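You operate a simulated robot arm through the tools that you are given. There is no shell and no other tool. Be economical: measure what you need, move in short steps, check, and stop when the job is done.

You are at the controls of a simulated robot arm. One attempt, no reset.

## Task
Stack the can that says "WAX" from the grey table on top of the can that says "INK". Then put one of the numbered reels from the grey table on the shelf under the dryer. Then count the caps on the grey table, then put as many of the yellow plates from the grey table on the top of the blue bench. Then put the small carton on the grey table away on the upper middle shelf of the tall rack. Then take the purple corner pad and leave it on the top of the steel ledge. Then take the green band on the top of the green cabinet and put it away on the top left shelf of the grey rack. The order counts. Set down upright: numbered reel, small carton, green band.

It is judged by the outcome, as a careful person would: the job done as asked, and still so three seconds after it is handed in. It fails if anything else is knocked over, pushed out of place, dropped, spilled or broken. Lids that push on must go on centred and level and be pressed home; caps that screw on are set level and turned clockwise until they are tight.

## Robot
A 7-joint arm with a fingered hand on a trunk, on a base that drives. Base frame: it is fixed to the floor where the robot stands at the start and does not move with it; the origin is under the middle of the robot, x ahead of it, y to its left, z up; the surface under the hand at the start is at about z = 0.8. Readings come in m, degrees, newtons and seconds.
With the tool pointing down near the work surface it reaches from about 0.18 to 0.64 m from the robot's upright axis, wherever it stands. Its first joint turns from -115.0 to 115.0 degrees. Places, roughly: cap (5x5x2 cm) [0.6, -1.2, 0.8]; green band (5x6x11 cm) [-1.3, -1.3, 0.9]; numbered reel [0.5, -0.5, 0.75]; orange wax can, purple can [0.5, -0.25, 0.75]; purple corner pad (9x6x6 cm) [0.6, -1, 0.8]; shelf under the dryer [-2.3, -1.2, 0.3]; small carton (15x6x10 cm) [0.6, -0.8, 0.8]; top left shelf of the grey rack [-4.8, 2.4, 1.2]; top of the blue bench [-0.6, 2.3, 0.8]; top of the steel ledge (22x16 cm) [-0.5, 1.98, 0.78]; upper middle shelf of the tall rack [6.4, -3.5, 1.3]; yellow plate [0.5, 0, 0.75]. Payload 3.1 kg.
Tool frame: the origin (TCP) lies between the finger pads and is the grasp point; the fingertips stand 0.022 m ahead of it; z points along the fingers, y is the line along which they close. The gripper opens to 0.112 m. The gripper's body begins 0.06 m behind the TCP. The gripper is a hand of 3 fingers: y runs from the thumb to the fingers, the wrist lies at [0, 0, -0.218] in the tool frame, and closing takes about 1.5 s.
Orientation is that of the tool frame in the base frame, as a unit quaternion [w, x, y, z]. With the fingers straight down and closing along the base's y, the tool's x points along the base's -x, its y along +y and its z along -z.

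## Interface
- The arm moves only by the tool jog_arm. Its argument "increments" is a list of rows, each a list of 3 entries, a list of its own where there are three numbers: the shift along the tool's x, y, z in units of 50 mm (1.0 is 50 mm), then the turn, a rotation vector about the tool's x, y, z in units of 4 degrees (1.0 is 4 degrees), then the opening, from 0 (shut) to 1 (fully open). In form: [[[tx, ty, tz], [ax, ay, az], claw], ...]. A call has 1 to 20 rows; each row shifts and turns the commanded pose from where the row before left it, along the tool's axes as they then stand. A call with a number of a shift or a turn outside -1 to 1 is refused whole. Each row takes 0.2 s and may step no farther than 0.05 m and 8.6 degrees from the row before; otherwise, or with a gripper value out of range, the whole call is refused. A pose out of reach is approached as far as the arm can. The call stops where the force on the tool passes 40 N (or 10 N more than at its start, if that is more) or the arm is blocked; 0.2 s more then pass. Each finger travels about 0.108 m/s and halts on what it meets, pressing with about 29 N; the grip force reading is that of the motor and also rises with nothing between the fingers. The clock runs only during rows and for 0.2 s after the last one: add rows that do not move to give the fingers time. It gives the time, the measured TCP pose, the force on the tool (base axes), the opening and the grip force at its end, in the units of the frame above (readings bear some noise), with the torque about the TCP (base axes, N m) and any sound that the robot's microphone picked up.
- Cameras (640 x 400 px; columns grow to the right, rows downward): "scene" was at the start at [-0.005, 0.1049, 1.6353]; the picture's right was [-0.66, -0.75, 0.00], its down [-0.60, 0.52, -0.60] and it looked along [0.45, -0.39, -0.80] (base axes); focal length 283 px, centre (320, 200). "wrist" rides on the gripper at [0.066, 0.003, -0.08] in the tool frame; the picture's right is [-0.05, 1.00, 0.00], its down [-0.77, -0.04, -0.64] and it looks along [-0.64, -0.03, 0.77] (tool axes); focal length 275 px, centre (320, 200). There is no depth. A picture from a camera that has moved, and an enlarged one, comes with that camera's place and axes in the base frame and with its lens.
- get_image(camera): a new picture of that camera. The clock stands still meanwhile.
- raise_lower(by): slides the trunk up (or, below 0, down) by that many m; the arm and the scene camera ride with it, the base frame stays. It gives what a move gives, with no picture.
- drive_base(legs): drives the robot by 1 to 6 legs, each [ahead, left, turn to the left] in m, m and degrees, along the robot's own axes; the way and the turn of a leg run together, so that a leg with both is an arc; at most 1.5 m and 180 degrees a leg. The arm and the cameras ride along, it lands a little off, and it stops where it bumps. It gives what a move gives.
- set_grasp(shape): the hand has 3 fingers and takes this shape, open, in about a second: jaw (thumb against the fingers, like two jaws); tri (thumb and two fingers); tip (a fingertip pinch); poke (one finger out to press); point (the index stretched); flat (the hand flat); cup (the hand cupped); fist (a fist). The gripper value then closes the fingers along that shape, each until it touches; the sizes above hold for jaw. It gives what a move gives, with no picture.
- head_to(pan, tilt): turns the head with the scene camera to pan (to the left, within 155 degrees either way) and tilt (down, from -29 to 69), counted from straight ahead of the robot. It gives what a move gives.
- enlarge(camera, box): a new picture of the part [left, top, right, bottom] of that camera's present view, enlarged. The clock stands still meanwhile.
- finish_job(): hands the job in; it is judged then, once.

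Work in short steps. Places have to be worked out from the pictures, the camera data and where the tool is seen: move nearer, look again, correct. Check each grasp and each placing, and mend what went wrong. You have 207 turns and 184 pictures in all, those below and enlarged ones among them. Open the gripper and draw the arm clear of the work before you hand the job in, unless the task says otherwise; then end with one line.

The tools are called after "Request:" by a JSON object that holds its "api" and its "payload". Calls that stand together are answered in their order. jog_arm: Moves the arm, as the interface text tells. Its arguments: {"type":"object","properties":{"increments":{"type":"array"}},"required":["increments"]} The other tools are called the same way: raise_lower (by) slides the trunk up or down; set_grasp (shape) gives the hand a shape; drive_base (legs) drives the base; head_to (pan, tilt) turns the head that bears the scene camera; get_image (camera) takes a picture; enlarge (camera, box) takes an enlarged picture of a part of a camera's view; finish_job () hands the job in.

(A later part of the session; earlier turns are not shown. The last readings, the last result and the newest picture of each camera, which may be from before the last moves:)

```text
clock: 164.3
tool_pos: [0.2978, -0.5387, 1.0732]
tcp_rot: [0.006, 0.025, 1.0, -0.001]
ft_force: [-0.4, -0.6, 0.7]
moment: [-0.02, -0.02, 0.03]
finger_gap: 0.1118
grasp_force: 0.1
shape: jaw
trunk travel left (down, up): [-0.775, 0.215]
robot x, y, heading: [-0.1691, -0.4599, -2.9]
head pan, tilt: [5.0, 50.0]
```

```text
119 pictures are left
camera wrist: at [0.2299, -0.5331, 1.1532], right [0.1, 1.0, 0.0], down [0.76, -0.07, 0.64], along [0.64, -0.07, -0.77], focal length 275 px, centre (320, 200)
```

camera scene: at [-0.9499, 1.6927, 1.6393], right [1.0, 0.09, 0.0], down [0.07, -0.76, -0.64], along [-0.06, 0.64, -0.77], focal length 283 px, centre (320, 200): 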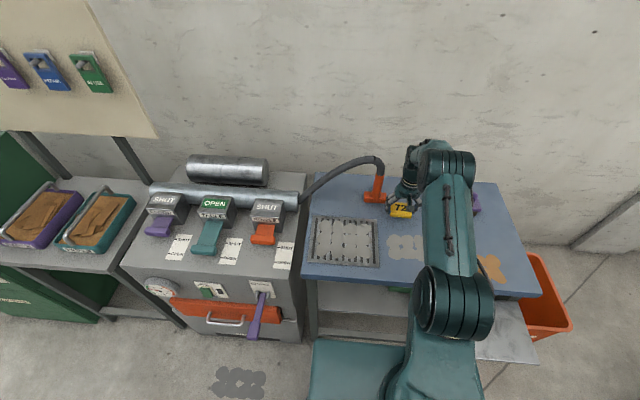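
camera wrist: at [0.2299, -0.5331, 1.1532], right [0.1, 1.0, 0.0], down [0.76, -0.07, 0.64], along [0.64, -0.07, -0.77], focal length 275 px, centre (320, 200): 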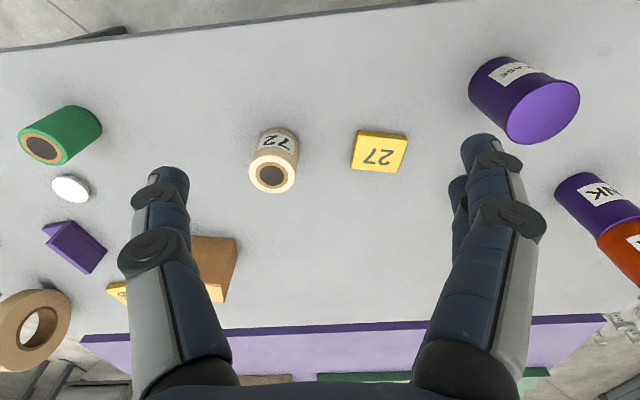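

Plate 27 is at about (0.434, -0.472), turned about -9°. I yaw to match, centre over it and descend to a check height.

Request:
{"api": "jog_arm", "payload": {"increments": [[[0, 0, 0], [0, 0, 0.85], 1], [[0, 0, 0], [0, 0, 0.8], 1], [[-0.615, 0.442, 0], [0, 0, 0], 1], [[-0.615, 0.442, 0], [0, 0, 0], 1], [[-0.615, 0.442, 0], [0, 0, 0], 1], [[-0.615, 0.442, 0], [0, 0, 0], 1], [[0, 0, 0.9], [0, 0, 0], 1], [[0, 0, 0.9], [0, 0, 0], 1], [[0, 0, 0.9], [0, 0, 0], 1], [[0, 0, 0.9], [0, 0, 0], 1], [[0, 0, 0.6], [0, 0, 0], 1], [[0, 0, 0], [0, 0, 0], 1]]}}

Request:
{"api": "get_image", "payload": {"camera": "wrist"}}

```text
clock: 166.9
tool_pos: [0.4346, -0.475, 0.8628]
tcp_rot: [0.007, 0.083, 0.997, -0.002]
ft_force: [0.4, 0.1, -0.1]
moment: [0.01, 0.02, 0.0]
finger_gap: 0.1119
grasp_force: 0.0
shape: jaw
trunk travel left (down, up): [-0.775, 0.215]
robot x, y, heading: [-0.1708, -0.4604, -2.8]
head pan, tilt: [5.0, 50.0]
```

```text
118 pictures are left
camera wrist: at [0.3681, -0.4612, 0.9433], right [0.21, 0.98, 0.0], down [0.75, -0.16, 0.64], along [0.63, -0.14, -0.76], focal length 275 px, centre (320, 200)
```

wrist: 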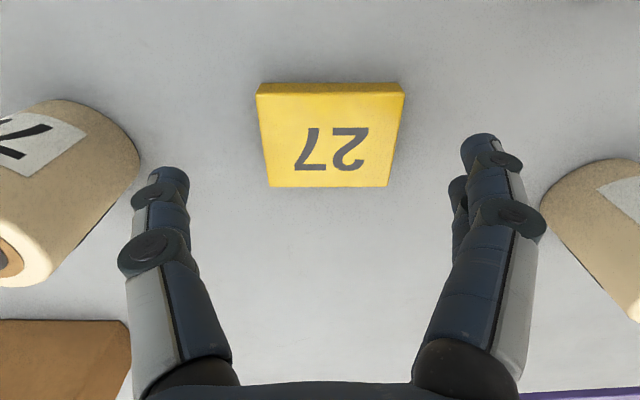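

Aligned and clear. I descend and grasp plate 27, then lift.

Request:
{"api": "jog_arm", "payload": {"increments": [[[0, 0.07, 0.25], [0, 0, 0], 0.95], [[0, 0, 0.25], [0, 0, 0], 0.95], [[0, 0, 0.21], [0, 0, 0], 0.95], [[0, 0, 0], [0, 0, 0], 0.95], [[0, 0, 0], [0, 0, 0], 0], [[0, 0, 0], [0, 0, 0], 0], [[0, 0, 0], [0, 0, 0], 0], [[0, 0, 0], [0, 0, 0], 0], [[0, 0, 0], [0, 0, 0], 0], [[0, 0, 0], [0, 0, 0], 0], [[0, 0, -0.5], [0, 0, 0], 0], [[0, 0, -0.9], [0, 0, 0], 0], [[0, 0, -0.9], [0, 0, 0], 0], [[0, 0, -0.9], [0, 0, 0], 0], [[0, 0, -0.9], [0, 0, 0], 0], [[0, 0, -0.8], [0, 0, 0], 0], [[0, 0, 0], [0, 0, 0], 0]]}}

Request:
{"api": "get_image", "payload": {"camera": "wrist"}}

```text
clock: 170.5
tool_pos: [0.4347, -0.4695, 1.0763]
tcp_rot: [0.005, 0.082, 0.997, -0.003]
ft_force: [0.7, -0.3, -0.1]
moment: [0.02, -0.01, 0.02]
finger_gap: 0.0651
grasp_force: 29.0
shape: jaw
trunk travel left (down, up): [-0.775, 0.215]
robot x, y, heading: [-0.1708, -0.4625, -2.7]
head pan, tilt: [5.0, 50.0]
```

```text
117 pictures are left
camera wrist: at [0.3678, -0.4556, 1.1554], right [0.21, 0.98, 0.0], down [0.75, -0.16, 0.64], along [0.63, -0.14, -0.77], focal length 275 px, centre (320, 200)
```

wrist: 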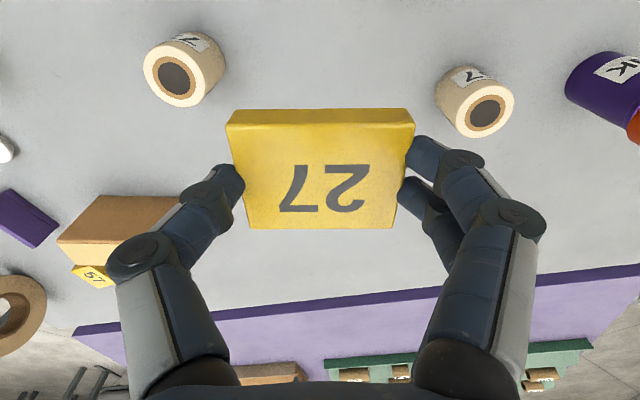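

Plate 27 is held. I draw the arm in 10 cm and drive back to the bench.

Request:
{"api": "jog_arm", "payload": {"increments": [[[0.7, 0, 0], [0, 0, 0], 0], [[0.7, 0, 0], [0, 0, 0], 0], [[0.7, 0, 0], [0, 0, 0], 0]]}}

Request:
{"api": "drive_base", "payload": {"legs": [[0, 0, 2.7], [-0.62, 0, 0], [0, 0, 90], [1.25, 0, 0], [0.8, 0, 0]]}}

Request:
{"api": "get_image", "payload": {"camera": "wrist"}}

```text
clock: 171.3
tool_pos: [0.3283, -0.4496, 1.0737]
tcp_rot: [0.005, 0.083, 0.997, -0.003]
ft_force: [-0.1, 0.1, -0.6]
moment: [-0.01, -0.02, -0.02]
finger_gap: 0.0646
grasp_force: 28.8
shape: jaw
trunk travel left (down, up): [-0.775, 0.215]
robot x, y, heading: [-0.171, -0.4577, -2.7]
head pan, tilt: [5.0, 50.0]
```

```text
clock: 188.8
tool_pos: [-0.8085, 2.0945, 1.0737]
tcp_rot: [0.005, -0.661, 0.75, 0.002]
ft_force: [0.1, 0.2, -0.7]
moment: [-0.01, -0.01, -0.01]
finger_gap: 0.0649
grasp_force: 29.1
shape: jaw
trunk travel left (down, up): [-0.775, 0.215]
robot x, y, heading: [-0.7798, 1.5967, 89.7]
head pan, tilt: [5.0, 50.0]
```

```text
116 pictures are left
camera wrist: at [-0.8207, 2.028, 1.1527], right [-0.98, 0.17, 0.0], down [0.13, 0.75, 0.64], along [0.11, 0.63, -0.76], focal length 275 px, centre (320, 200)
```

wrist: 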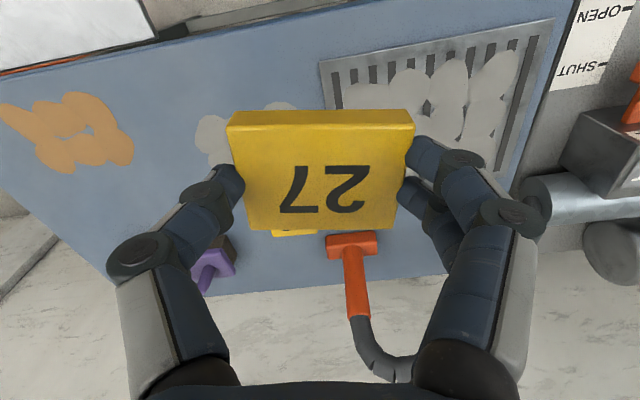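

I edge forward, straighten the plate and move over the second free spot at about (-0.60, 2.235).

Request:
{"api": "drive_base", "payload": {"legs": [[0.07, 0, 0.3]]}}

Request:
{"api": "jog_arm", "payload": {"increments": [[[0, 0, 0], [0, 0, -0.9], 0], [[0, 0, 0], [0, 0, -0.9], 0], [[-0.28, -0.83, 0], [0, 0, 0], 0], [[-0.28, -0.83, 0], [0, 0, 0], 0], [[-0.28, -0.83, 0], [0, 0, 0], 0], [[-0.28, -0.83, 0], [0, 0, 0], 0], [[-0.28, -0.83, 0], [0, 0, 0], 0], [[0, 0, 0.9], [0, 0, 0], 0], [[0, 0, 0.9], [0, 0, 0], 0], [[0, 0, 0.9], [0, 0, 0], 0], [[0, 0, 0.6], [0, 0, 0], 0], [[0, 0, 0], [0, 0, 0], 0]]}}

Request:
{"api": "get_image", "payload": {"camera": "wrist"}}

```text
clock: 189.8
tool_pos: [-0.8104, 2.1639, 1.0722]
tcp_rot: [0.005, -0.663, 0.749, 0.002]
ft_force: [-0.6, 0.2, -0.9]
moment: [-0.02, 0.02, 0.0]
finger_gap: 0.0646
grasp_force: 28.5
shape: jaw
trunk travel left (down, up): [-0.775, 0.215]
robot x, y, heading: [-0.7778, 1.6596, 90.3]
head pan, tilt: [5.0, 50.0]
```

```text
clock: 192.4
tool_pos: [-0.6025, 2.2357, 0.9087]
tcp_rot: [-0.006, 0.709, -0.705, -0.002]
ft_force: [-0.1, -0.7, -0.2]
moment: [-0.01, -0.04, 0.01]
finger_gap: 0.0648
grasp_force: 29.8
shape: jaw
trunk travel left (down, up): [-0.775, 0.215]
robot x, y, heading: [-0.7754, 1.663, 89.9]
head pan, tilt: [5.0, 50.0]
```

```text
115 pictures are left
camera wrist: at [-0.6068, 2.167, 0.9886], right [-1.0, 0.04, 0.0], down [0.03, 0.76, 0.64], along [0.03, 0.64, -0.76], focal length 275 px, centre (320, 200)
```

wrist: 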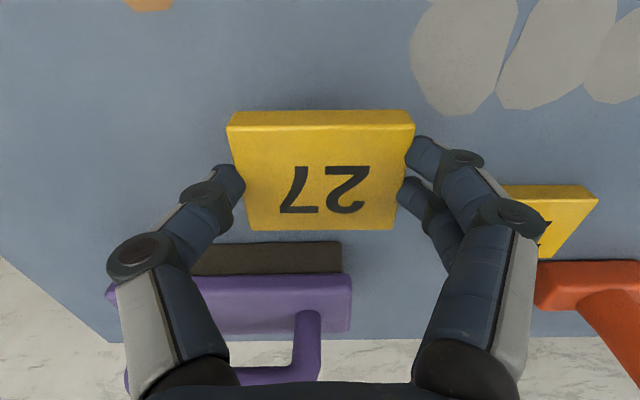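

Clear spot. I lower in small steps to contact, then release and rise.

Request:
{"api": "jog_arm", "payload": {"increments": [[[0, 0, 0.4], [0, 0, 0], 0], [[0, 0, 0.2], [0, 0, 0], 0], [[0, 0, 0.06], [0, 0, 0], 0], [[0, 0, 0.05], [0, 0, 0], 0], [[0, 0, 0.05], [0, 0, 0], 0], [[0, 0, 0.05], [0, 0, 0], 0], [[0, 0, 0.05], [0, 0, 0], 0], [[0, 0, 0], [0, 0, 0], 0]]}}

```text
clock: 193.8
tool_pos: [-0.6034, 2.2361, 0.8755]
tcp_rot: [-0.012, 0.709, -0.705, -0.006]
ft_force: [-2.4, -5.6, 28.0]
moment: [-0.11, 0.14, -0.01]
finger_gap: 0.0622
grasp_force: 29.1
shape: jaw
trunk travel left (down, up): [-0.775, 0.215]
robot x, y, heading: [-0.7821, 1.66, 90.1]
head pan, tilt: [5.0, 50.0]
stopped in row 6: the force on the tool passed its limit at 42 N (the readings are from after the stop); the commanded pose is now the measured one
```

Contact. I ease off, open and rise, then check.

Request:
{"api": "jog_arm", "payload": {"increments": [[[0, 0, -0.03], [0, 0, 0], 0], [[0, 0, 0], [0, 0, 0], 0.6], [[0, 0, 0], [0, 0, 0], 0.75], [[0, 0, 0], [0, 0, 0], 0.85], [[0, 0, 0], [0, 0, 0], 0.85], [[0, 0, -0.5], [0, 0, 0], 0.85], [[0, 0, -0.9], [0, 0, 0], 0.85], [[0, 0, -0.9], [0, 0, 0], 0.9], [[0, 0, -0.9], [0, 0, 0], 0.9], [[0, 0, -0.9], [0, 0, 0], 0.9], [[0.9, 0, 0], [0, 0, 0], 1], [[0.9, 0, 0], [0, 0, 0], 1]]}}

Request:
{"api": "get_image", "payload": {"camera": "wrist"}}

Request:
{"api": "get_image", "payload": {"camera": "scene"}}

```text
clock: 196.4
tool_pos: [-0.6026, 2.1458, 1.0759]
tcp_rot: [-0.01, 0.709, -0.705, -0.005]
ft_force: [-0.4, 0.0, -0.7]
moment: [0.01, -0.01, 0.04]
finger_gap: 0.1118
grasp_force: 0.1
shape: jaw
trunk travel left (down, up): [-0.775, 0.215]
robot x, y, heading: [-0.7796, 1.662, 90.0]
head pan, tilt: [5.0, 50.0]
```

```text
114 pictures are left
camera wrist: at [-0.6063, 2.0763, 1.1559], right [-1.0, 0.04, -0.01], down [0.03, 0.76, 0.65], along [0.03, 0.65, -0.76], focal length 275 px, centre (320, 200)
```

wrist: 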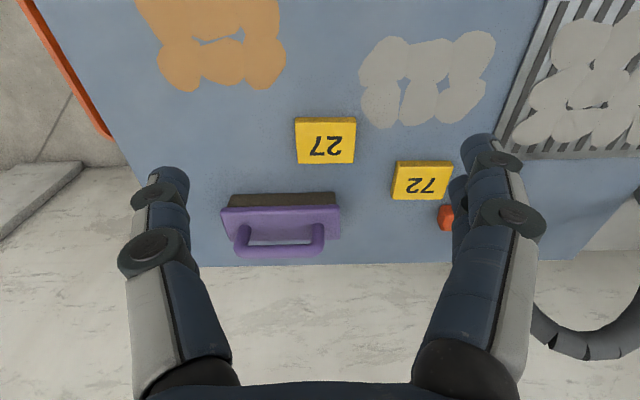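

```text
113 pictures are left
camera scene: at [-0.939, 1.6787, 1.6393], right [1.0, 0.09, 0.0], down [0.07, -0.76, -0.64], along [-0.06, 0.64, -0.77], focal length 283 px, centre (320, 200)
```

scene: 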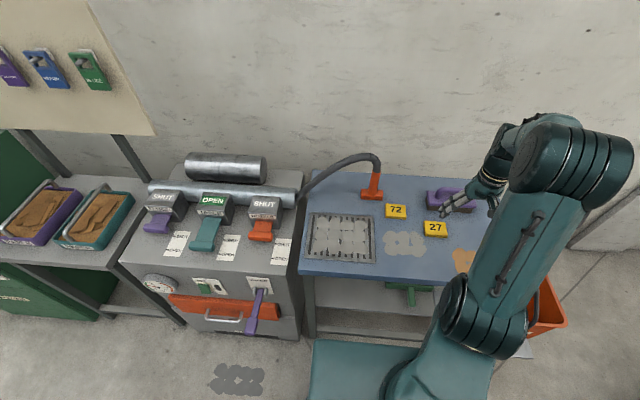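

Both plates are on the bench. I return to the grey table for the carton and, on arriving, look towards the tall rack as well.

Request:
{"api": "drive_base", "payload": {"legs": [[-0.9, -0.18, 0], [-1.36, 0, 0], [0, 0, -90], [0.35, 0, 0]]}}

Request:
{"api": "head_to", "payload": {"pan": -23, "tilt": 8}}

Request:
{"api": "get_image", "payload": {"camera": "scene"}}

Request:
{"api": "head_to", "payload": {"pan": -20, "tilt": 45}}

Request:
{"api": "get_image", "payload": {"camera": "scene"}}

```text
clock: 213.3
tool_pos: [0.2655, -0.7582, 1.0752]
tcp_rot: [0.01, -0.023, 1.0, -0.004]
ft_force: [-0.8, 0.1, -0.2]
moment: [0.01, 0.03, -0.01]
finger_gap: 0.1116
grasp_force: 0.0
shape: jaw
trunk travel left (down, up): [-0.775, 0.215]
robot x, y, heading: [-0.2291, -0.6002, 2.4]
head pan, tilt: [5.0, 50.0]
```

```text
clock: 214.4
tool_pos: [0.2645, -0.758, 1.0745]
tcp_rot: [0.01, -0.023, 1.0, -0.003]
ft_force: [0.0, -0.3, -0.6]
moment: [0.02, 0.02, 0.01]
finger_gap: 0.1117
grasp_force: 0.0
shape: jaw
trunk travel left (down, up): [-0.775, 0.215]
robot x, y, heading: [-0.2243, -0.6001, 2.3]
head pan, tilt: [-23.0, 8.0]
```

```text
112 pictures are left
camera scene: at [-0.2054, -0.4846, 1.7043], right [-0.35, -0.94, 0.0], down [-0.13, 0.05, -0.99], along [0.93, -0.35, -0.14], focal length 283 px, centre (320, 200)
```

scene: 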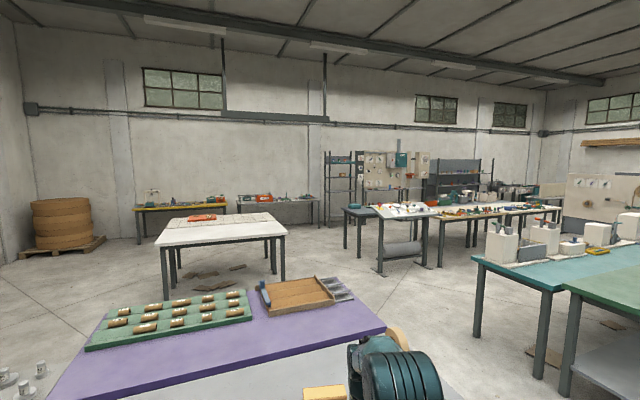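

```text
clock: 215.4
tool_pos: [0.2661, -0.758, 1.076]
tcp_rot: [0.009, -0.023, 1.0, -0.003]
ft_force: [-0.3, 0.5, -0.3]
moment: [-0.03, 0.0, 0.02]
finger_gap: 0.1119
grasp_force: 0.0
shape: jaw
trunk travel left (down, up): [-0.775, 0.215]
robot x, y, heading: [-0.2255, -0.6046, 2.3]
head pan, tilt: [-20.0, 45.0]
```

```text
111 pictures are left
camera scene: at [-0.2147, -0.4767, 1.6463], right [-0.3, -0.95, 0.0], down [-0.67, 0.21, -0.71], along [0.67, -0.21, -0.71], focal length 283 px, centre (320, 200)
```

scene: 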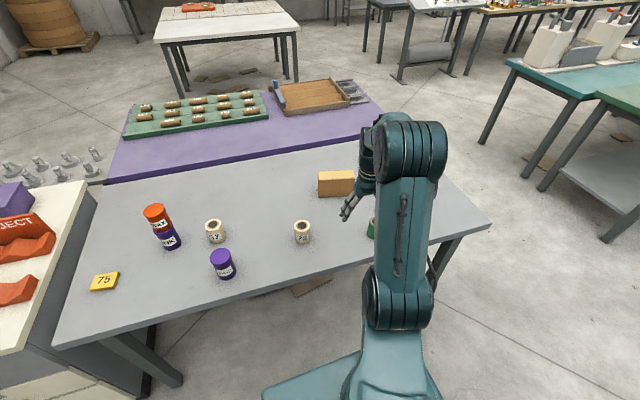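

The tall rack is the narrow open one at about column 340. I look back at it enlarged to judge the shelf spacing.

Request:
{"api": "head_to", "payload": {"pan": -23, "tilt": 8}}

Request:
{"api": "enlarge", "payload": {"camera": "scene", "box": [300, 140, 380, 240]}}

```text
clock: 216.5
tool_pos: [0.2659, -0.7581, 1.0753]
tcp_rot: [0.01, -0.024, 1.0, -0.003]
ft_force: [-0.6, 0.0, 1.0]
moment: [-0.01, 0.0, 0.0]
finger_gap: 0.1121
grasp_force: 0.0
shape: jaw
trunk travel left (down, up): [-0.775, 0.215]
robot x, y, heading: [-0.224, -0.6038, 2.5]
head pan, tilt: [-23.0, 8.0]
```

```text
4.00 times, centred on (340, 190) of scene
camera zoom: at [-0.2055, -0.4846, 1.7043], right [-0.35, -0.94, 0.0], down [-0.13, 0.05, -0.99], along [0.93, -0.35, -0.14], focal length 1132 px, centre (240, 240)
```

zoom: 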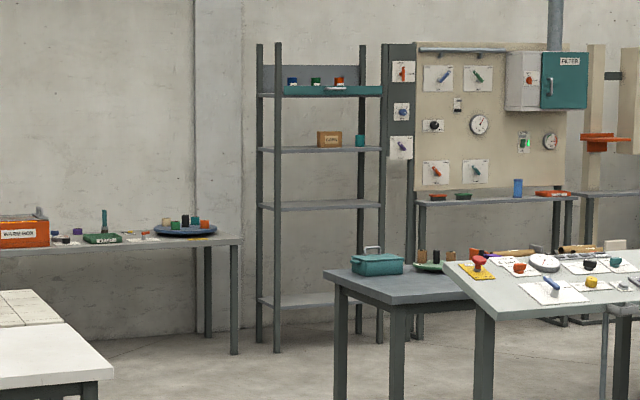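

The upper middle shelf is at z≈1.28, about 0.33 m below the next, free on its left part. The carton (axis about -103°) must be gripped by its left end with a tilted hand pointing along its length, so I position the base for that.

Request:
{"api": "drive_base", "payload": {"legs": [[0, 0, -2.4], [0.3, 0.154, 0], [0, 0, -30]]}}

Request:
{"api": "head_to", "payload": {"pan": 0, "tilt": 52}}

Request:
{"api": "get_image", "payload": {"camera": "scene"}}

Request:
{"api": "get_image", "payload": {"camera": "wrist"}}

```text
clock: 220.6
tool_pos: [0.4034, -0.8475, 1.0757]
tcp_rot: [0.008, 0.258, 0.966, -0.006]
ft_force: [0.7, -0.8, -0.3]
moment: [0.01, -0.01, 0.0]
finger_gap: 0.1119
grasp_force: 0.1
shape: jaw
trunk travel left (down, up): [-0.775, 0.215]
robot x, y, heading: [0.0756, -0.4503, -30.1]
head pan, tilt: [-23.0, 8.0]
```

```text
clock: 221.7
tool_pos: [0.4027, -0.8466, 1.0762]
tcp_rot: [0.008, 0.259, 0.966, -0.006]
ft_force: [0.2, 0.7, -0.4]
moment: [0.04, 0.02, -0.01]
finger_gap: 0.1118
grasp_force: 0.0
shape: jaw
trunk travel left (down, up): [-0.775, 0.215]
robot x, y, heading: [0.0743, -0.4515, -30.5]
head pan, tilt: [0.0, 52.0]
```

```text
109 pictures are left
camera scene: at [0.1647, -0.325, 1.6367], right [-0.51, -0.86, 0.0], down [-0.68, 0.4, -0.62], along [0.53, -0.31, -0.79], focal length 283 px, centre (320, 200)
```

scene: 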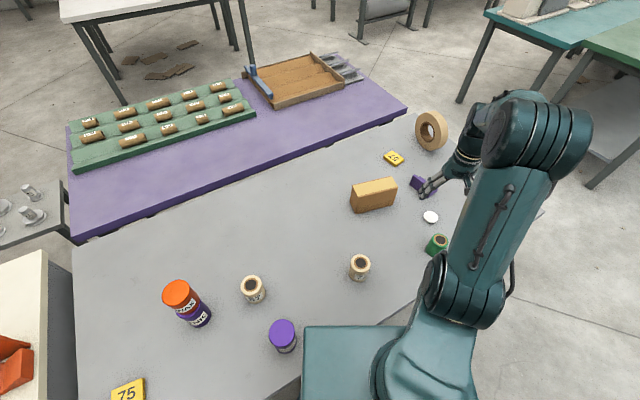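

```text
108 pictures are left
camera wrist: at [0.3458, -0.8097, 1.1552], right [0.54, 0.84, -0.01], down [0.64, -0.41, 0.65], along [0.55, -0.36, -0.76], focal length 275 px, centre (320, 200)
```

wrist: 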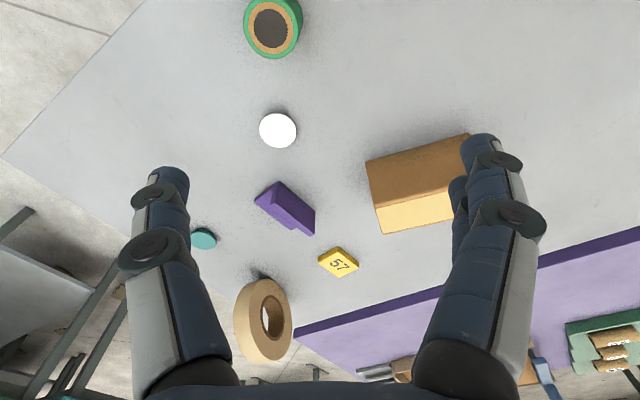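

Only two caps are visible from here as well, confirming the count. I enlarge the carton for its exact place.

Request:
{"api": "enlarge", "payload": {"camera": "scene", "box": [320, 150, 440, 240]}}

```text
4.44 times, centred on (380, 195) of scene
camera zoom: at [0.1647, -0.325, 1.6367], right [-0.51, -0.86, 0.0], down [-0.68, 0.4, -0.62], along [0.53, -0.31, -0.79], focal length 1258 px, centre (53, 222)
```

zoom: 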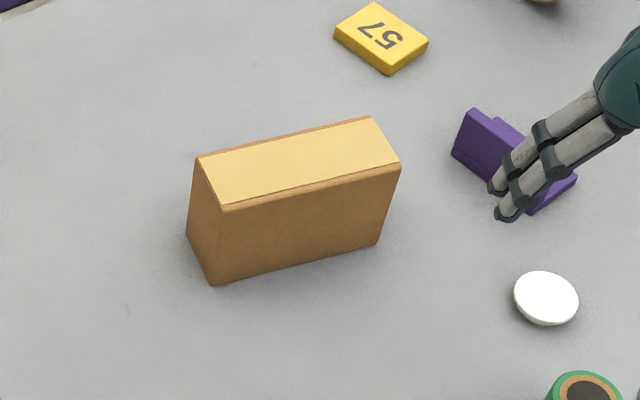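

The carton's centre is at (0.614, -0.808), with its long axis at -104°. I tilt the hand 44°, up in the clear.

Request:
{"api": "jog_arm", "payload": {"increments": [[[0, 0, 0], [0, -1, 0], 1], [[0, 0, 0], [0, -1, 0], 1], [[0, 0, 0], [0, -1, 0], 1], [[0, 0, 0], [0, -1, 0], 1], [[0, 0, 0], [0, -1, 0], 1], [[0, 0, 0], [0, -1, 0], 1], [[0, 0, 0], [0, -1, 0], 1], [[0, 0, 0], [0, -1, 0], 1], [[0, 0, 0], [0, -1, 0], 1], [[0, 0, 0], [0, -1, 0], 1], [[0, 0, 0], [0, -1, 0], 1], [[0, 0, 0], [0, 0, 0], 1]]}}

```text
clock: 224.3
tool_pos: [0.4093, -0.8585, 1.0854]
tcp_rot: [0.352, 0.24, 0.899, -0.098]
ft_force: [0.2, -0.1, 0.7]
moment: [-0.01, 0.01, 0.01]
finger_gap: 0.1119
grasp_force: 0.0
shape: jaw
out of reach, approached as far as the arm can: row 10, 11
trunk travel left (down, up): [-0.775, 0.215]
robot x, y, heading: [0.0703, -0.4486, -30.6]
head pan, tilt: [0.0, 52.0]
```

Tilt is 43°. Now I yaw the hand right by 73.5° to point along the carton.

Request:
{"api": "jog_arm", "payload": {"increments": [[[0, 0, 0], [0.93, 0, 1], 1], [[0, 0, 0], [0.93, 0, 1], 1], [[0, 0, 0], [0.93, 0, 1], 1], [[0, 0, 0], [0.93, 0, 1], 1], [[0, 0, 0], [0.93, 0, 1], 1], [[0, 0, 0], [0.93, 0, 1], 1], [[0, 0, 0], [0.93, 0, 1], 1], [[0, 0, 0], [0.93, 0, 1], 1], [[0, 0, 0], [0.93, 0, 1], 1], [[0, 0, 0], [0.93, 0, 1], 1], [[0, 0, 0], [0.93, 0, 1], 1], [[0, 0, 0], [0.93, 0, 1], 1], [[0, 0, 0], [0.93, 0, 1], 1], [[0, 0, 0], [0.43, 0, 0.46], 1], [[0, 0, 0], [0, 0, 0], 1]]}}

Request:
{"api": "get_image", "payload": {"camera": "scene"}}

```text
clock: 227.5
tool_pos: [0.41, -0.857, 1.0874]
tcp_rot: [0.243, 0.733, 0.568, -0.285]
ft_force: [1.2, 0.2, -0.4]
moment: [0.0, 0.0, 0.0]
finger_gap: 0.1119
grasp_force: 0.1
shape: jaw
trunk travel left (down, up): [-0.775, 0.215]
robot x, y, heading: [0.0766, -0.4485, -30.3]
head pan, tilt: [0.0, 52.0]
```

```text
106 pictures are left
camera scene: at [0.1646, -0.3249, 1.6366], right [-0.5, -0.86, 0.0], down [-0.68, 0.4, -0.62], along [0.53, -0.31, -0.79], focal length 283 px, centre (320, 200)
```

scene: 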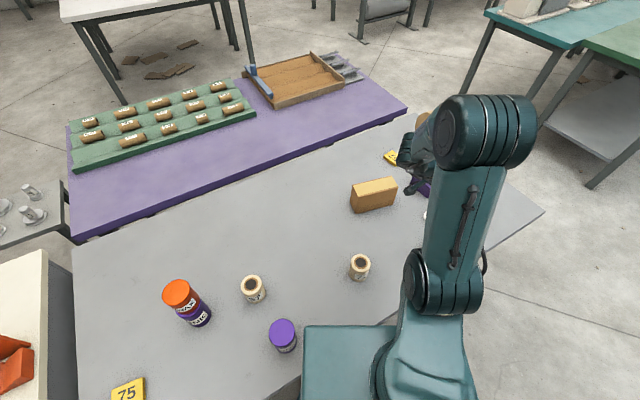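

The hand is nearly aligned (-102°). I trim the yaw and roll, and move up beyond the carton's left end.

Request:
{"api": "jog_arm", "payload": {"increments": [[[0, 0, 0], [0.4, 0, -0.245], 1], [[0.563, 0.509, -0.436], [0, 0, 0], 1], [[0.563, 0.509, -0.436], [0, 0, 0], 1], [[0.563, 0.509, -0.436], [0, 0, 0], 1], [[0.563, 0.509, -0.436], [0, 0, 0], 1], [[0.563, 0.509, -0.436], [0, 0, 0], 1], [[0.563, 0.509, -0.436], [0, 0, 0], 1], [[0.563, 0.509, -0.436], [0, 0, 0], 1], [[0, 0, 0], [0, 0, 0], 1]]}}

Request:
{"api": "get_image", "payload": {"camera": "wrist"}}

Request:
{"api": "get_image", "payload": {"camera": "scene"}}

```text
clock: 229.5
tool_pos: [0.6404, -0.6607, 1.0593]
tcp_rot: [0.231, 0.731, 0.571, -0.294]
ft_force: [-0.3, -0.4, 0.4]
moment: [0.01, 0.04, 0.03]
finger_gap: 0.1119
grasp_force: 0.0
shape: jaw
trunk travel left (down, up): [-0.775, 0.215]
robot x, y, heading: [0.0773, -0.4495, -30.5]
head pan, tilt: [0.0, 52.0]
```

```text
105 pictures are left
camera wrist: at [0.6678, -0.5613, 1.071], right [0.96, -0.27, 0.03], down [-0.06, -0.1, 0.99], along [-0.27, -0.96, -0.12], focal length 275 px, centre (320, 200)
```

wrist: 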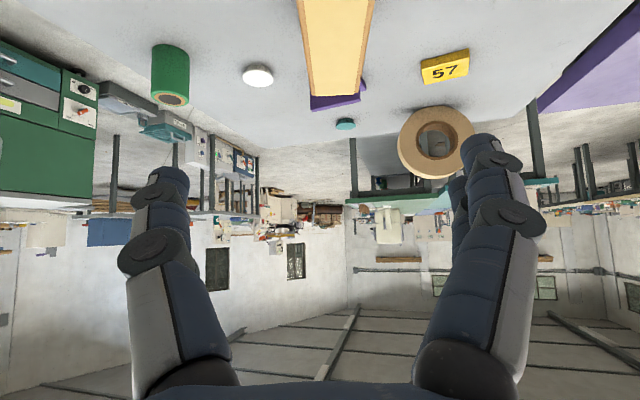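

```text
104 pictures are left
camera scene: at [0.1637, -0.3257, 1.6368], right [-0.5, -0.86, 0.0], down [-0.68, 0.4, -0.62], along [0.53, -0.31, -0.79], focal length 283 px, centre (320, 200)
```

scene: 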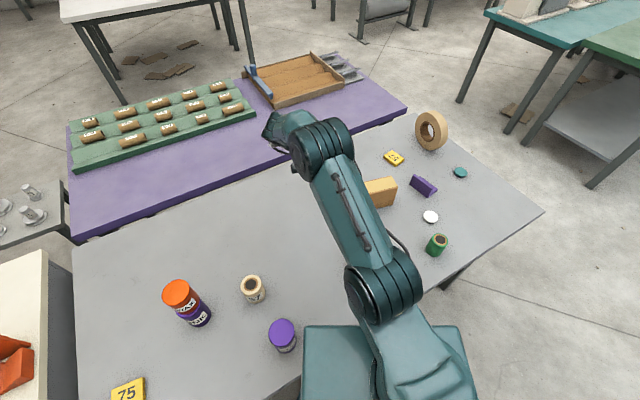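

Aligned. I move to the pre-grasp point 12 cm back along the tool axis from the carton's left end.

Request:
{"api": "jog_arm", "payload": {"increments": [[[0.388, 0.063, 0.67], [0, 0, 0], 1], [[0.388, 0.063, 0.67], [0, 0, 0], 1], [[0.388, 0.063, 0.67], [0, 0, 0], 1], [[0, 0, 0], [0, 0, 0], 1]]}}

Request:
{"api": "get_image", "payload": {"camera": "wrist"}}

Request:
{"api": "enlarge", "payload": {"camera": "scene", "box": [260, 90, 460, 250]}}

```text
clock: 230.5
tool_pos: [0.641, -0.6884, 0.9475]
tcp_rot: [0.232, 0.731, 0.571, -0.293]
ft_force: [0.5, 0.7, 1.2]
moment: [0.01, 0.0, -0.01]
finger_gap: 0.1119
grasp_force: 0.0
shape: jaw
trunk travel left (down, up): [-0.775, 0.215]
robot x, y, heading: [0.078, -0.4504, -30.3]
head pan, tilt: [0.0, 52.0]
```

```text
103 pictures are left
camera wrist: at [0.6693, -0.5895, 0.9591], right [0.96, -0.27, 0.04], down [-0.07, -0.1, 0.99], along [-0.27, -0.96, -0.12], focal length 275 px, centre (320, 200)
```

wrist: 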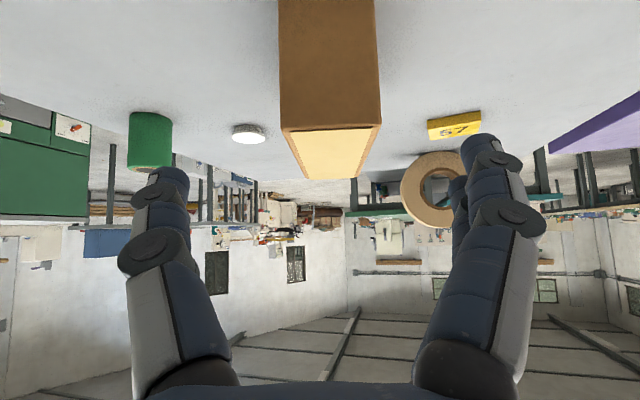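

```text
2.50 times, centred on (360, 170) of scene
camera zoom: at [0.1642, -0.3245, 1.6366], right [-0.5, -0.86, 0.0], down [-0.68, 0.4, -0.62], along [0.53, -0.31, -0.79], focal length 707 px, centre (220, 275)
```

zoom: 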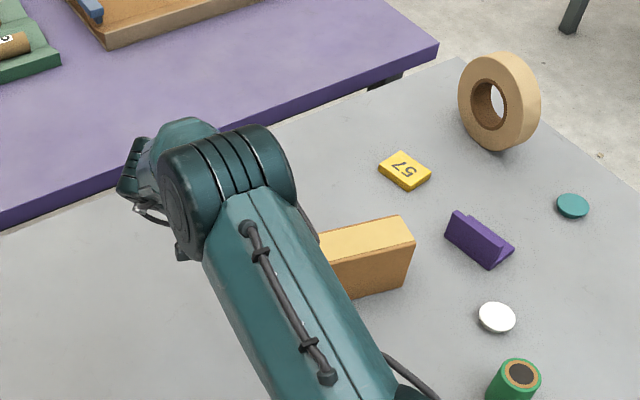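

Carton end and hand line up. I advance along the axis to straddle the carton's end.

Request:
{"api": "jog_arm", "payload": {"increments": [[[0, 0.03, 0.6], [0, 0, 0], 1], [[0, 0.03, 0.6], [0, 0, 0], 1], [[0, 0.03, 0.6], [0, 0, 0], 1], [[0, 0, 0.6], [0, 0, 0], 1], [[0, 0, 0], [0, 0, 0], 1]]}}

Request:
{"api": "get_image", "payload": {"camera": "wrist"}}

```text
clock: 231.7
tool_pos: [0.6276, -0.771, 0.8628]
tcp_rot: [0.232, 0.73, 0.571, -0.294]
ft_force: [0.4, 2.1, 6.4]
moment: [0.03, -0.12, 0.01]
finger_gap: 0.1118
grasp_force: 0.0
shape: jaw
trunk travel left (down, up): [-0.775, 0.215]
robot x, y, heading: [0.0757, -0.451, -30.3]
head pan, tilt: [0.0, 52.0]
```

```text
101 pictures are left
camera wrist: at [0.655, -0.6708, 0.8746], right [0.96, -0.27, 0.04], down [-0.07, -0.1, 0.99], along [-0.27, -0.96, -0.11], focal length 275 px, centre (320, 200)
```

wrist: 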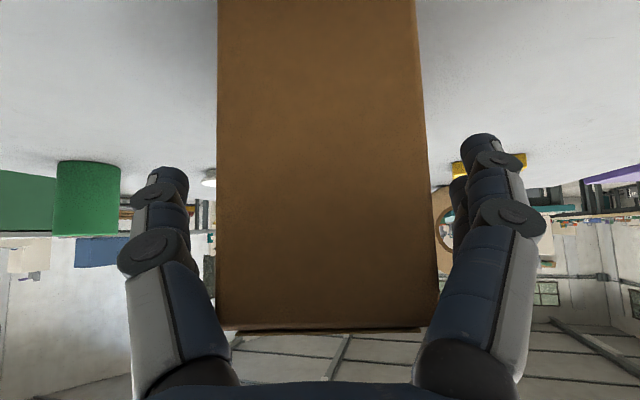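

A light 6 N touch, so the palm just meets the carton's upper edge. I back off 7 mm and close.

Request:
{"api": "jog_arm", "payload": {"increments": [[[0, 0, -0.14], [0, 0, 0], 1], [[0, 0, 0], [0, 0, 0], 0], [[0, 0, 0], [0, 0, 0], 0], [[0, 0, 0], [0, 0, 0], 0], [[0, 0, 0], [0, 0, 0], 0], [[0, 0, 0], [0, 0, 0], 0], [[0, 0, 0], [0, 0, 0], 0], [[0, 0, 0], [0, 0, 0], 0]]}}

Request:
{"api": "get_image", "payload": {"camera": "wrist"}}

```text
clock: 233.5
tool_pos: [0.6282, -0.7658, 0.867]
tcp_rot: [0.232, 0.731, 0.571, -0.293]
ft_force: [-0.4, -0.6, 0.1]
moment: [0.02, 0.0, -0.03]
finger_gap: 0.0537
grasp_force: 28.9
shape: jaw
trunk travel left (down, up): [-0.775, 0.215]
robot x, y, heading: [0.0801, -0.4486, -30.5]
head pan, tilt: [0.0, 52.0]
```

```text
100 pictures are left
camera wrist: at [0.6558, -0.6668, 0.8786], right [0.96, -0.27, 0.03], down [-0.06, -0.1, 0.99], along [-0.27, -0.96, -0.12], focal length 275 px, centre (320, 200)
```

wrist: 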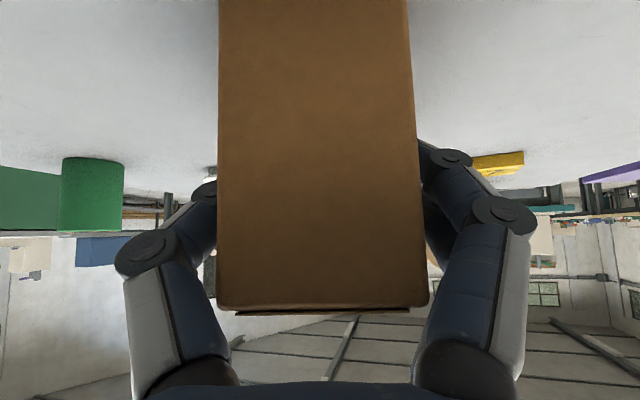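

Gripped with a 5.4 cm gap. I lift a little and check that the carton doesn't swing.

Request:
{"api": "jog_arm", "payload": {"increments": [[[-0.25, 0, -0.26], [0, 0, 0], 0], [[-0.4, 0, -0.416], [0, 0, 0], 0], [[-0.5, 0, -0.52], [0, 0, 0], 0], [[0, 0, 0], [0, 0, 0], 0], [[0, 0, 0], [0, 0, 0], 0]]}}

Request:
{"api": "get_image", "payload": {"camera": "wrist"}}

Request:
{"api": "enlarge", "payload": {"camera": "scene", "box": [260, 90, 460, 250]}}

```text
clock: 234.7
tool_pos: [0.6268, -0.7644, 0.9492]
tcp_rot: [0.231, 0.731, 0.57, -0.294]
ft_force: [0.8, -0.2, -2.4]
moment: [0.12, -0.06, 0.0]
finger_gap: 0.0535
grasp_force: 28.5
shape: jaw
trunk travel left (down, up): [-0.775, 0.215]
robot x, y, heading: [0.0765, -0.4514, -30.4]
head pan, tilt: [0.0, 52.0]
```

```text
99 pictures are left
camera wrist: at [0.6545, -0.6652, 0.9614], right [0.96, -0.27, 0.03], down [-0.06, -0.1, 0.99], along [-0.27, -0.96, -0.12], focal length 275 px, centre (320, 200)
```

wrist: 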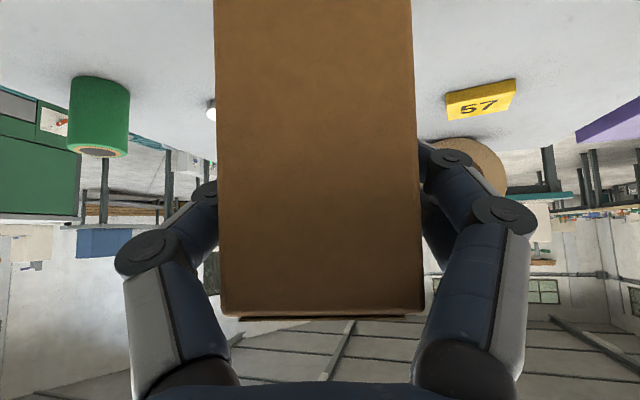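

```text
2.50 times, centred on (360, 170) of scene
camera zoom: at [0.165, -0.325, 1.6366], right [-0.5, -0.86, 0.0], down [-0.68, 0.4, -0.62], along [0.53, -0.31, -0.79], focal length 707 px, centre (220, 275)
```

zoom: 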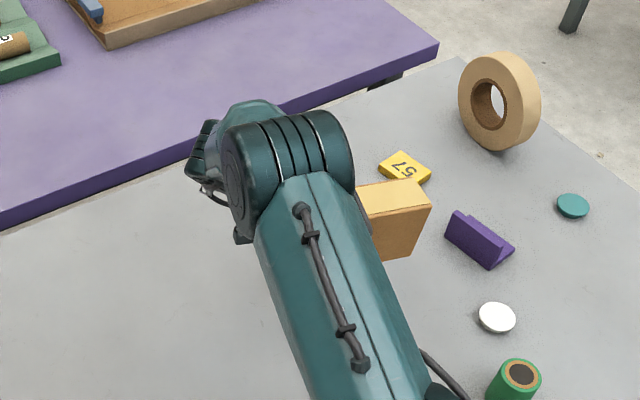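

The carton is held level. I lift further and back the robot away from the table before re-aligning the hand.

Request:
{"api": "jog_arm", "payload": {"increments": [[[-0.5, 0, -0.52], [0, 0, 0], 0], [[-0.5, 0, -0.52], [0, 0, 0], 0], [[-0.5, 0, -0.52], [0, 0, 0], 0], [[0, 0, 0], [0, 0, 0], 0]]}}

Request:
{"api": "drive_base", "payload": {"legs": [[-0.6, 0, 0]]}}

Request:
{"api": "get_image", "payload": {"camera": "scene"}}

```text
clock: 235.7
tool_pos: [0.6289, -0.7648, 1.0562]
tcp_rot: [0.23, 0.731, 0.571, -0.294]
ft_force: [0.1, 0.2, -2.7]
moment: [0.1, -0.02, -0.01]
finger_gap: 0.0532
grasp_force: 29.4
shape: jaw
trunk travel left (down, up): [-0.775, 0.215]
robot x, y, heading: [0.0745, -0.4494, -30.2]
head pan, tilt: [0.0, 52.0]
```

```text
clock: 239.0
tool_pos: [0.1153, -0.4633, 1.0569]
tcp_rot: [0.232, 0.73, 0.572, -0.293]
ft_force: [0.0, -0.2, -3.4]
moment: [0.12, -0.02, -0.03]
finger_gap: 0.0534
grasp_force: 29.0
shape: jaw
trunk travel left (down, up): [-0.775, 0.215]
robot x, y, heading: [-0.4435, -0.1487, -29.8]
head pan, tilt: [0.0, 52.0]
```

```text
97 pictures are left
camera scene: at [-0.3502, -0.0248, 1.6366], right [-0.5, -0.86, 0.0], down [-0.68, 0.4, -0.62], along [0.53, -0.31, -0.79], focal length 283 px, centre (320, 200)
```

scene: 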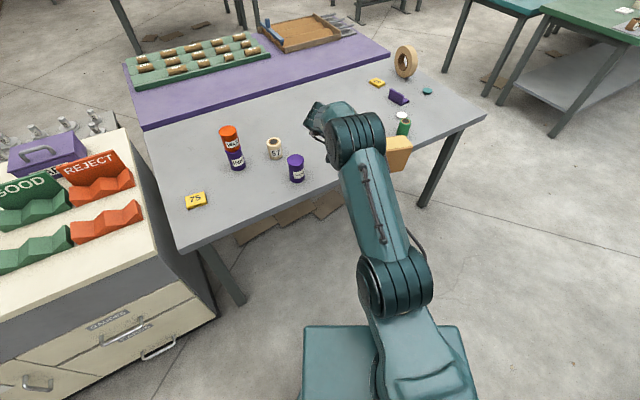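

Clear of the table, I yaw the hand back to point straight ahead of the robot.

Request:
{"api": "jog_arm", "payload": {"increments": [[[0, 0, 0], [-0.93, 0, -0.97], 0], [[0, 0, 0], [-0.93, 0, -0.97], 0], [[0, 0, 0], [-0.93, 0, -0.97], 0], [[0, 0, 0], [-0.93, 0, -0.97], 0], [[0, 0, 0], [-0.93, 0, -0.97], 0], [[0, 0, 0], [-0.93, 0, -0.97], 0], [[0, 0, 0], [-0.93, 0, -0.97], 0], [[0, 0, 0], [-0.93, 0, -0.97], 0], [[0, 0, 0], [-0.93, 0, -0.97], 0], [[0, 0, 0], [-0.93, 0, -0.97], 0], [[0, 0, 0], [-0.93, 0, -0.97], 0], [[0, 0, 0], [-0.93, 0, -0.97], 0], [[0, 0, 0], [-0.93, 0, -0.97], 0], [[0, 0, 0], [-0.6, 0, -0.62], 0], [[0, 0, 0], [0, 0, 0], 0]]}}

Request:
{"api": "get_image", "payload": {"camera": "wrist"}}

```text
clock: 242.2
tool_pos: [0.1159, -0.4628, 1.0569]
tcp_rot: [0.36, 0.243, 0.895, -0.099]
ft_force: [0.2, 0.1, -3.5]
moment: [0.07, 0.14, -0.02]
finger_gap: 0.0533
grasp_force: 29.4
shape: jaw
trunk travel left (down, up): [-0.775, 0.215]
robot x, y, heading: [-0.4411, -0.1516, -29.9]
head pan, tilt: [0.0, 52.0]
```

```text
96 pictures are left
camera wrist: at [0.0273, -0.4082, 1.0684], right [0.53, 0.84, 0.03], down [0.08, -0.09, 0.99], along [0.84, -0.53, -0.12], focal length 275 px, centre (320, 200)
```

wrist: 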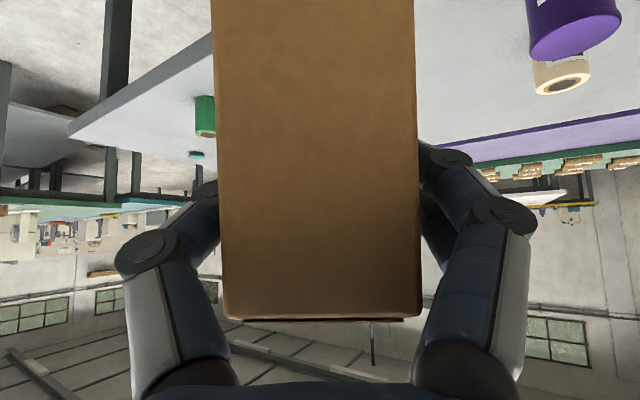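

I look to the right, along the route around the table.

Request:
{"api": "head_to", "payload": {"pan": -55, "tilt": 28}}

Request:
{"api": "get_image", "payload": {"camera": "scene"}}

```text
clock: 243.5
tool_pos: [0.1158, -0.4632, 1.0562]
tcp_rot: [0.36, 0.244, 0.895, -0.099]
ft_force: [0.1, 0.6, -1.8]
moment: [0.07, 0.1, 0.0]
finger_gap: 0.0535
grasp_force: 28.8
shape: jaw
trunk travel left (down, up): [-0.775, 0.215]
robot x, y, heading: [-0.4457, -0.1475, -30.2]
head pan, tilt: [-55.0, 28.0]
```

```text
95 pictures are left
camera scene: at [-0.407, -0.0782, 1.6719], right [-1.0, -0.09, 0.0], down [-0.04, 0.47, -0.88], along [0.08, -0.88, -0.47], focal length 283 px, centre (320, 200)
```

scene: 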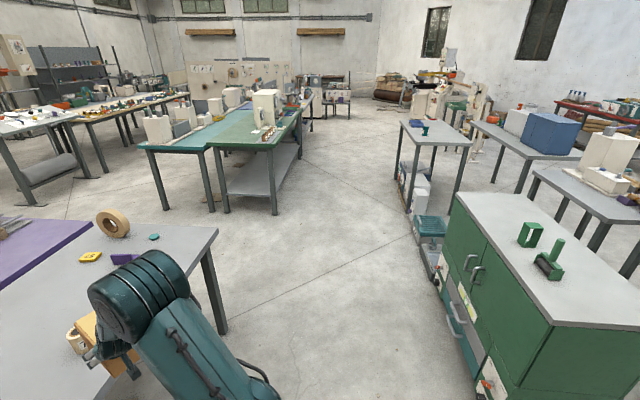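

The corridor around the table is open. I drive south, turn left and go east in the aisle.

Request:
{"api": "drive_base", "payload": {"legs": [[0, 0, -60], [1.5, 0, 0], [0.25, 0, 0], [0, 0, 90], [1.5, 0, 0], [1.3, 0, 0]]}}

Request:
{"api": "head_to", "payload": {"pan": -20, "tilt": 18}}

Request:
{"api": "get_image", "payload": {"camera": "scene"}}

```text
clock: 272.0
tool_pos: [2.9895, -1.7687, 1.056]
tcp_rot: [0.374, -0.013, 0.927, 0.004]
ft_force: [-0.4, 0.5, -2.7]
moment: [0.01, 0.13, -0.02]
finger_gap: 0.0534
grasp_force: 28.9
shape: jaw
trunk travel left (down, up): [-0.775, 0.215]
robot x, y, heading: [2.3533, -1.7986, 1.8]
head pan, tilt: [-55.0, 28.0]
```

```text
clock: 273.1
tool_pos: [2.9907, -1.7683, 1.057]
tcp_rot: [0.373, -0.013, 0.928, 0.005]
ft_force: [-0.4, -0.8, -3.2]
moment: [-0.03, 0.13, 0.0]
finger_gap: 0.0531
grasp_force: 28.9
shape: jaw
trunk travel left (down, up): [-0.775, 0.215]
robot x, y, heading: [2.3543, -1.798, 1.8]
head pan, tilt: [-20.0, 18.0]
```

```text
94 pictures are left
camera scene: at [2.3758, -1.6755, 1.6881], right [-0.31, -0.95, 0.0], down [-0.29, 0.1, -0.95], along [0.9, -0.29, -0.31], focal length 283 px, centre (320, 200)
```

scene: 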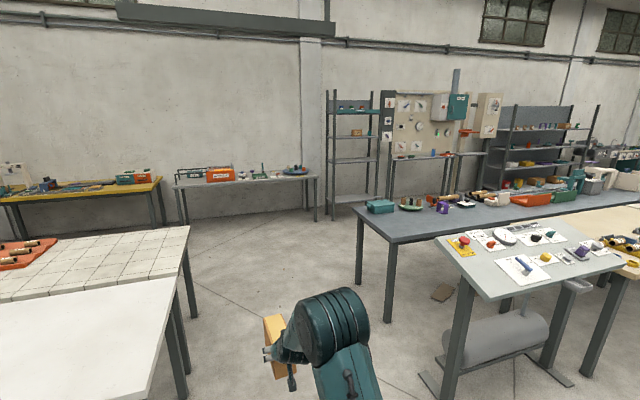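

The lane is clear. I continue east to about x=5.4, then look at the rack.

Request:
{"api": "drive_base", "payload": {"legs": [[0, -0.2, -1.8], [1.5, 0, 0], [1.45, 0, 0]]}}

Request:
{"api": "head_to", "payload": {"pan": -50, "tilt": 20}}

Request:
{"api": "get_image", "payload": {"camera": "scene"}}

```text
clock: 288.2
tool_pos: [5.8939, -2.0043, 1.0557]
tcp_rot: [0.374, 0.007, 0.927, -0.003]
ft_force: [-0.1, 0.1, -2.9]
moment: [0.02, 0.14, -0.04]
finger_gap: 0.0535
grasp_force: 28.9
shape: jaw
trunk travel left (down, up): [-0.775, 0.215]
robot x, y, heading: [5.2567, -2.003, -0.7]
head pan, tilt: [-20.0, 18.0]
```

```text
clock: 289.2
tool_pos: [5.8927, -2.0025, 1.0559]
tcp_rot: [0.373, 0.007, 0.928, -0.003]
ft_force: [0.3, -0.4, -2.7]
moment: [-0.02, 0.19, 0.01]
finger_gap: 0.0533
grasp_force: 28.7
shape: jaw
trunk travel left (down, up): [-0.775, 0.215]
robot x, y, heading: [5.2551, -2.0048, -0.6]
head pan, tilt: [-50.0, 20.0]
```

```text
93 pictures are left
camera scene: at [5.2565, -1.9217, 1.6849], right [-0.77, -0.64, 0.0], down [-0.22, 0.26, -0.94], along [0.6, -0.73, -0.34], focal length 283 px, centre (320, 200)
```

scene: 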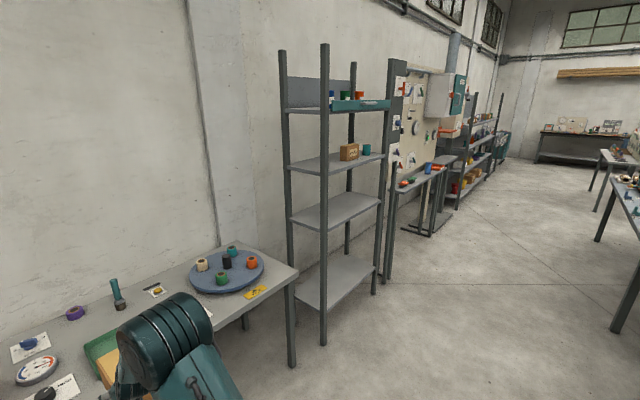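

The rack's front is at x≈6.26, spanning y -3.17 to -3.92, and the target shelf is at about z 1.30. I strafe right in front of its free left part, raise the trunk and look.

Request:
{"api": "drive_base", "payload": {"legs": [[0, -1.29, 0.6]]}}

Request:
{"api": "raise_lower", "payload": {"by": 0.2}}

Request:
{"api": "head_to", "payload": {"pan": 0, "tilt": 15}}

Request:
{"api": "get_image", "payload": {"camera": "scene"}}

Request:
{"api": "get_image", "payload": {"camera": "wrist"}}

```text
clock: 295.7
tool_pos: [5.8852, -3.2886, 1.056]
tcp_rot: [0.373, 0.002, 0.928, -0.002]
ft_force: [-0.6, 0.4, -2.0]
moment: [0.0, 0.14, 0.0]
finger_gap: 0.0534
grasp_force: 28.2
shape: jaw
trunk travel left (down, up): [-0.775, 0.215]
robot x, y, heading: [5.2496, -3.2944, -0.0]
head pan, tilt: [-50.0, 20.0]
```

```text
clock: 297.9
tool_pos: [5.8861, -3.2883, 1.2556]
tcp_rot: [0.374, 0.002, 0.927, -0.001]
ft_force: [-0.3, -0.4, -2.3]
moment: [0.04, 0.09, 0.0]
finger_gap: 0.0531
grasp_force: 28.5
shape: jaw
trunk travel left (down, up): [-0.975, 0.015]
robot x, y, heading: [5.2479, -3.2931, -0.1]
head pan, tilt: [-50.0, 20.0]
```

```text
clock: 299.0
tool_pos: [5.8849, -3.288, 1.2557]
tcp_rot: [0.375, 0.003, 0.927, -0.001]
ft_force: [0.0, 0.3, -2.5]
moment: [0.01, 0.17, 0.03]
finger_gap: 0.0535
grasp_force: 28.9
shape: jaw
trunk travel left (down, up): [-0.975, 0.015]
robot x, y, heading: [5.2457, -3.2954, -0.4]
head pan, tilt: [0.0, 15.0]
```

```text
92 pictures are left
camera scene: at [5.2819, -3.1416, 1.893], right [0.0, -1.0, 0.0], down [-0.26, 0.0, -0.97], along [0.97, 0.0, -0.26], focal length 283 px, centre (320, 200)
```

scene: 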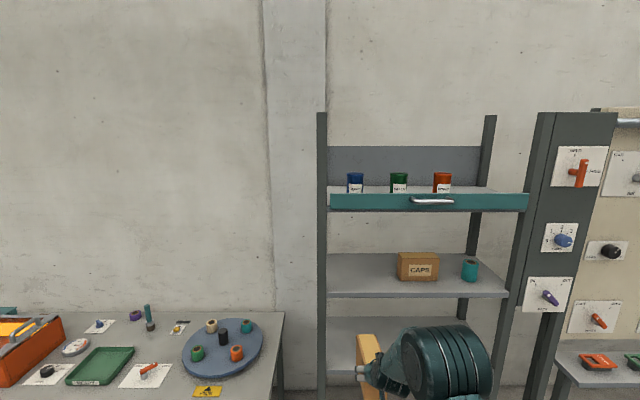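

```text
91 pictures are left
camera wrist: at [5.7813, -3.2847, 1.2683], right [0.04, 1.0, 0.03], down [0.11, -0.04, 0.99], along [0.99, -0.04, -0.12], focal length 275 px, centre (320, 200)
```

wrist: 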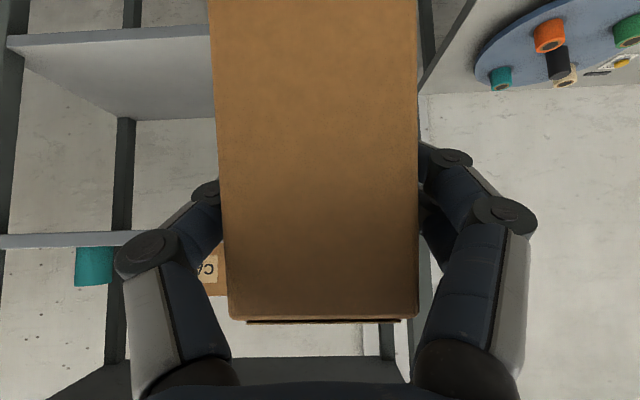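

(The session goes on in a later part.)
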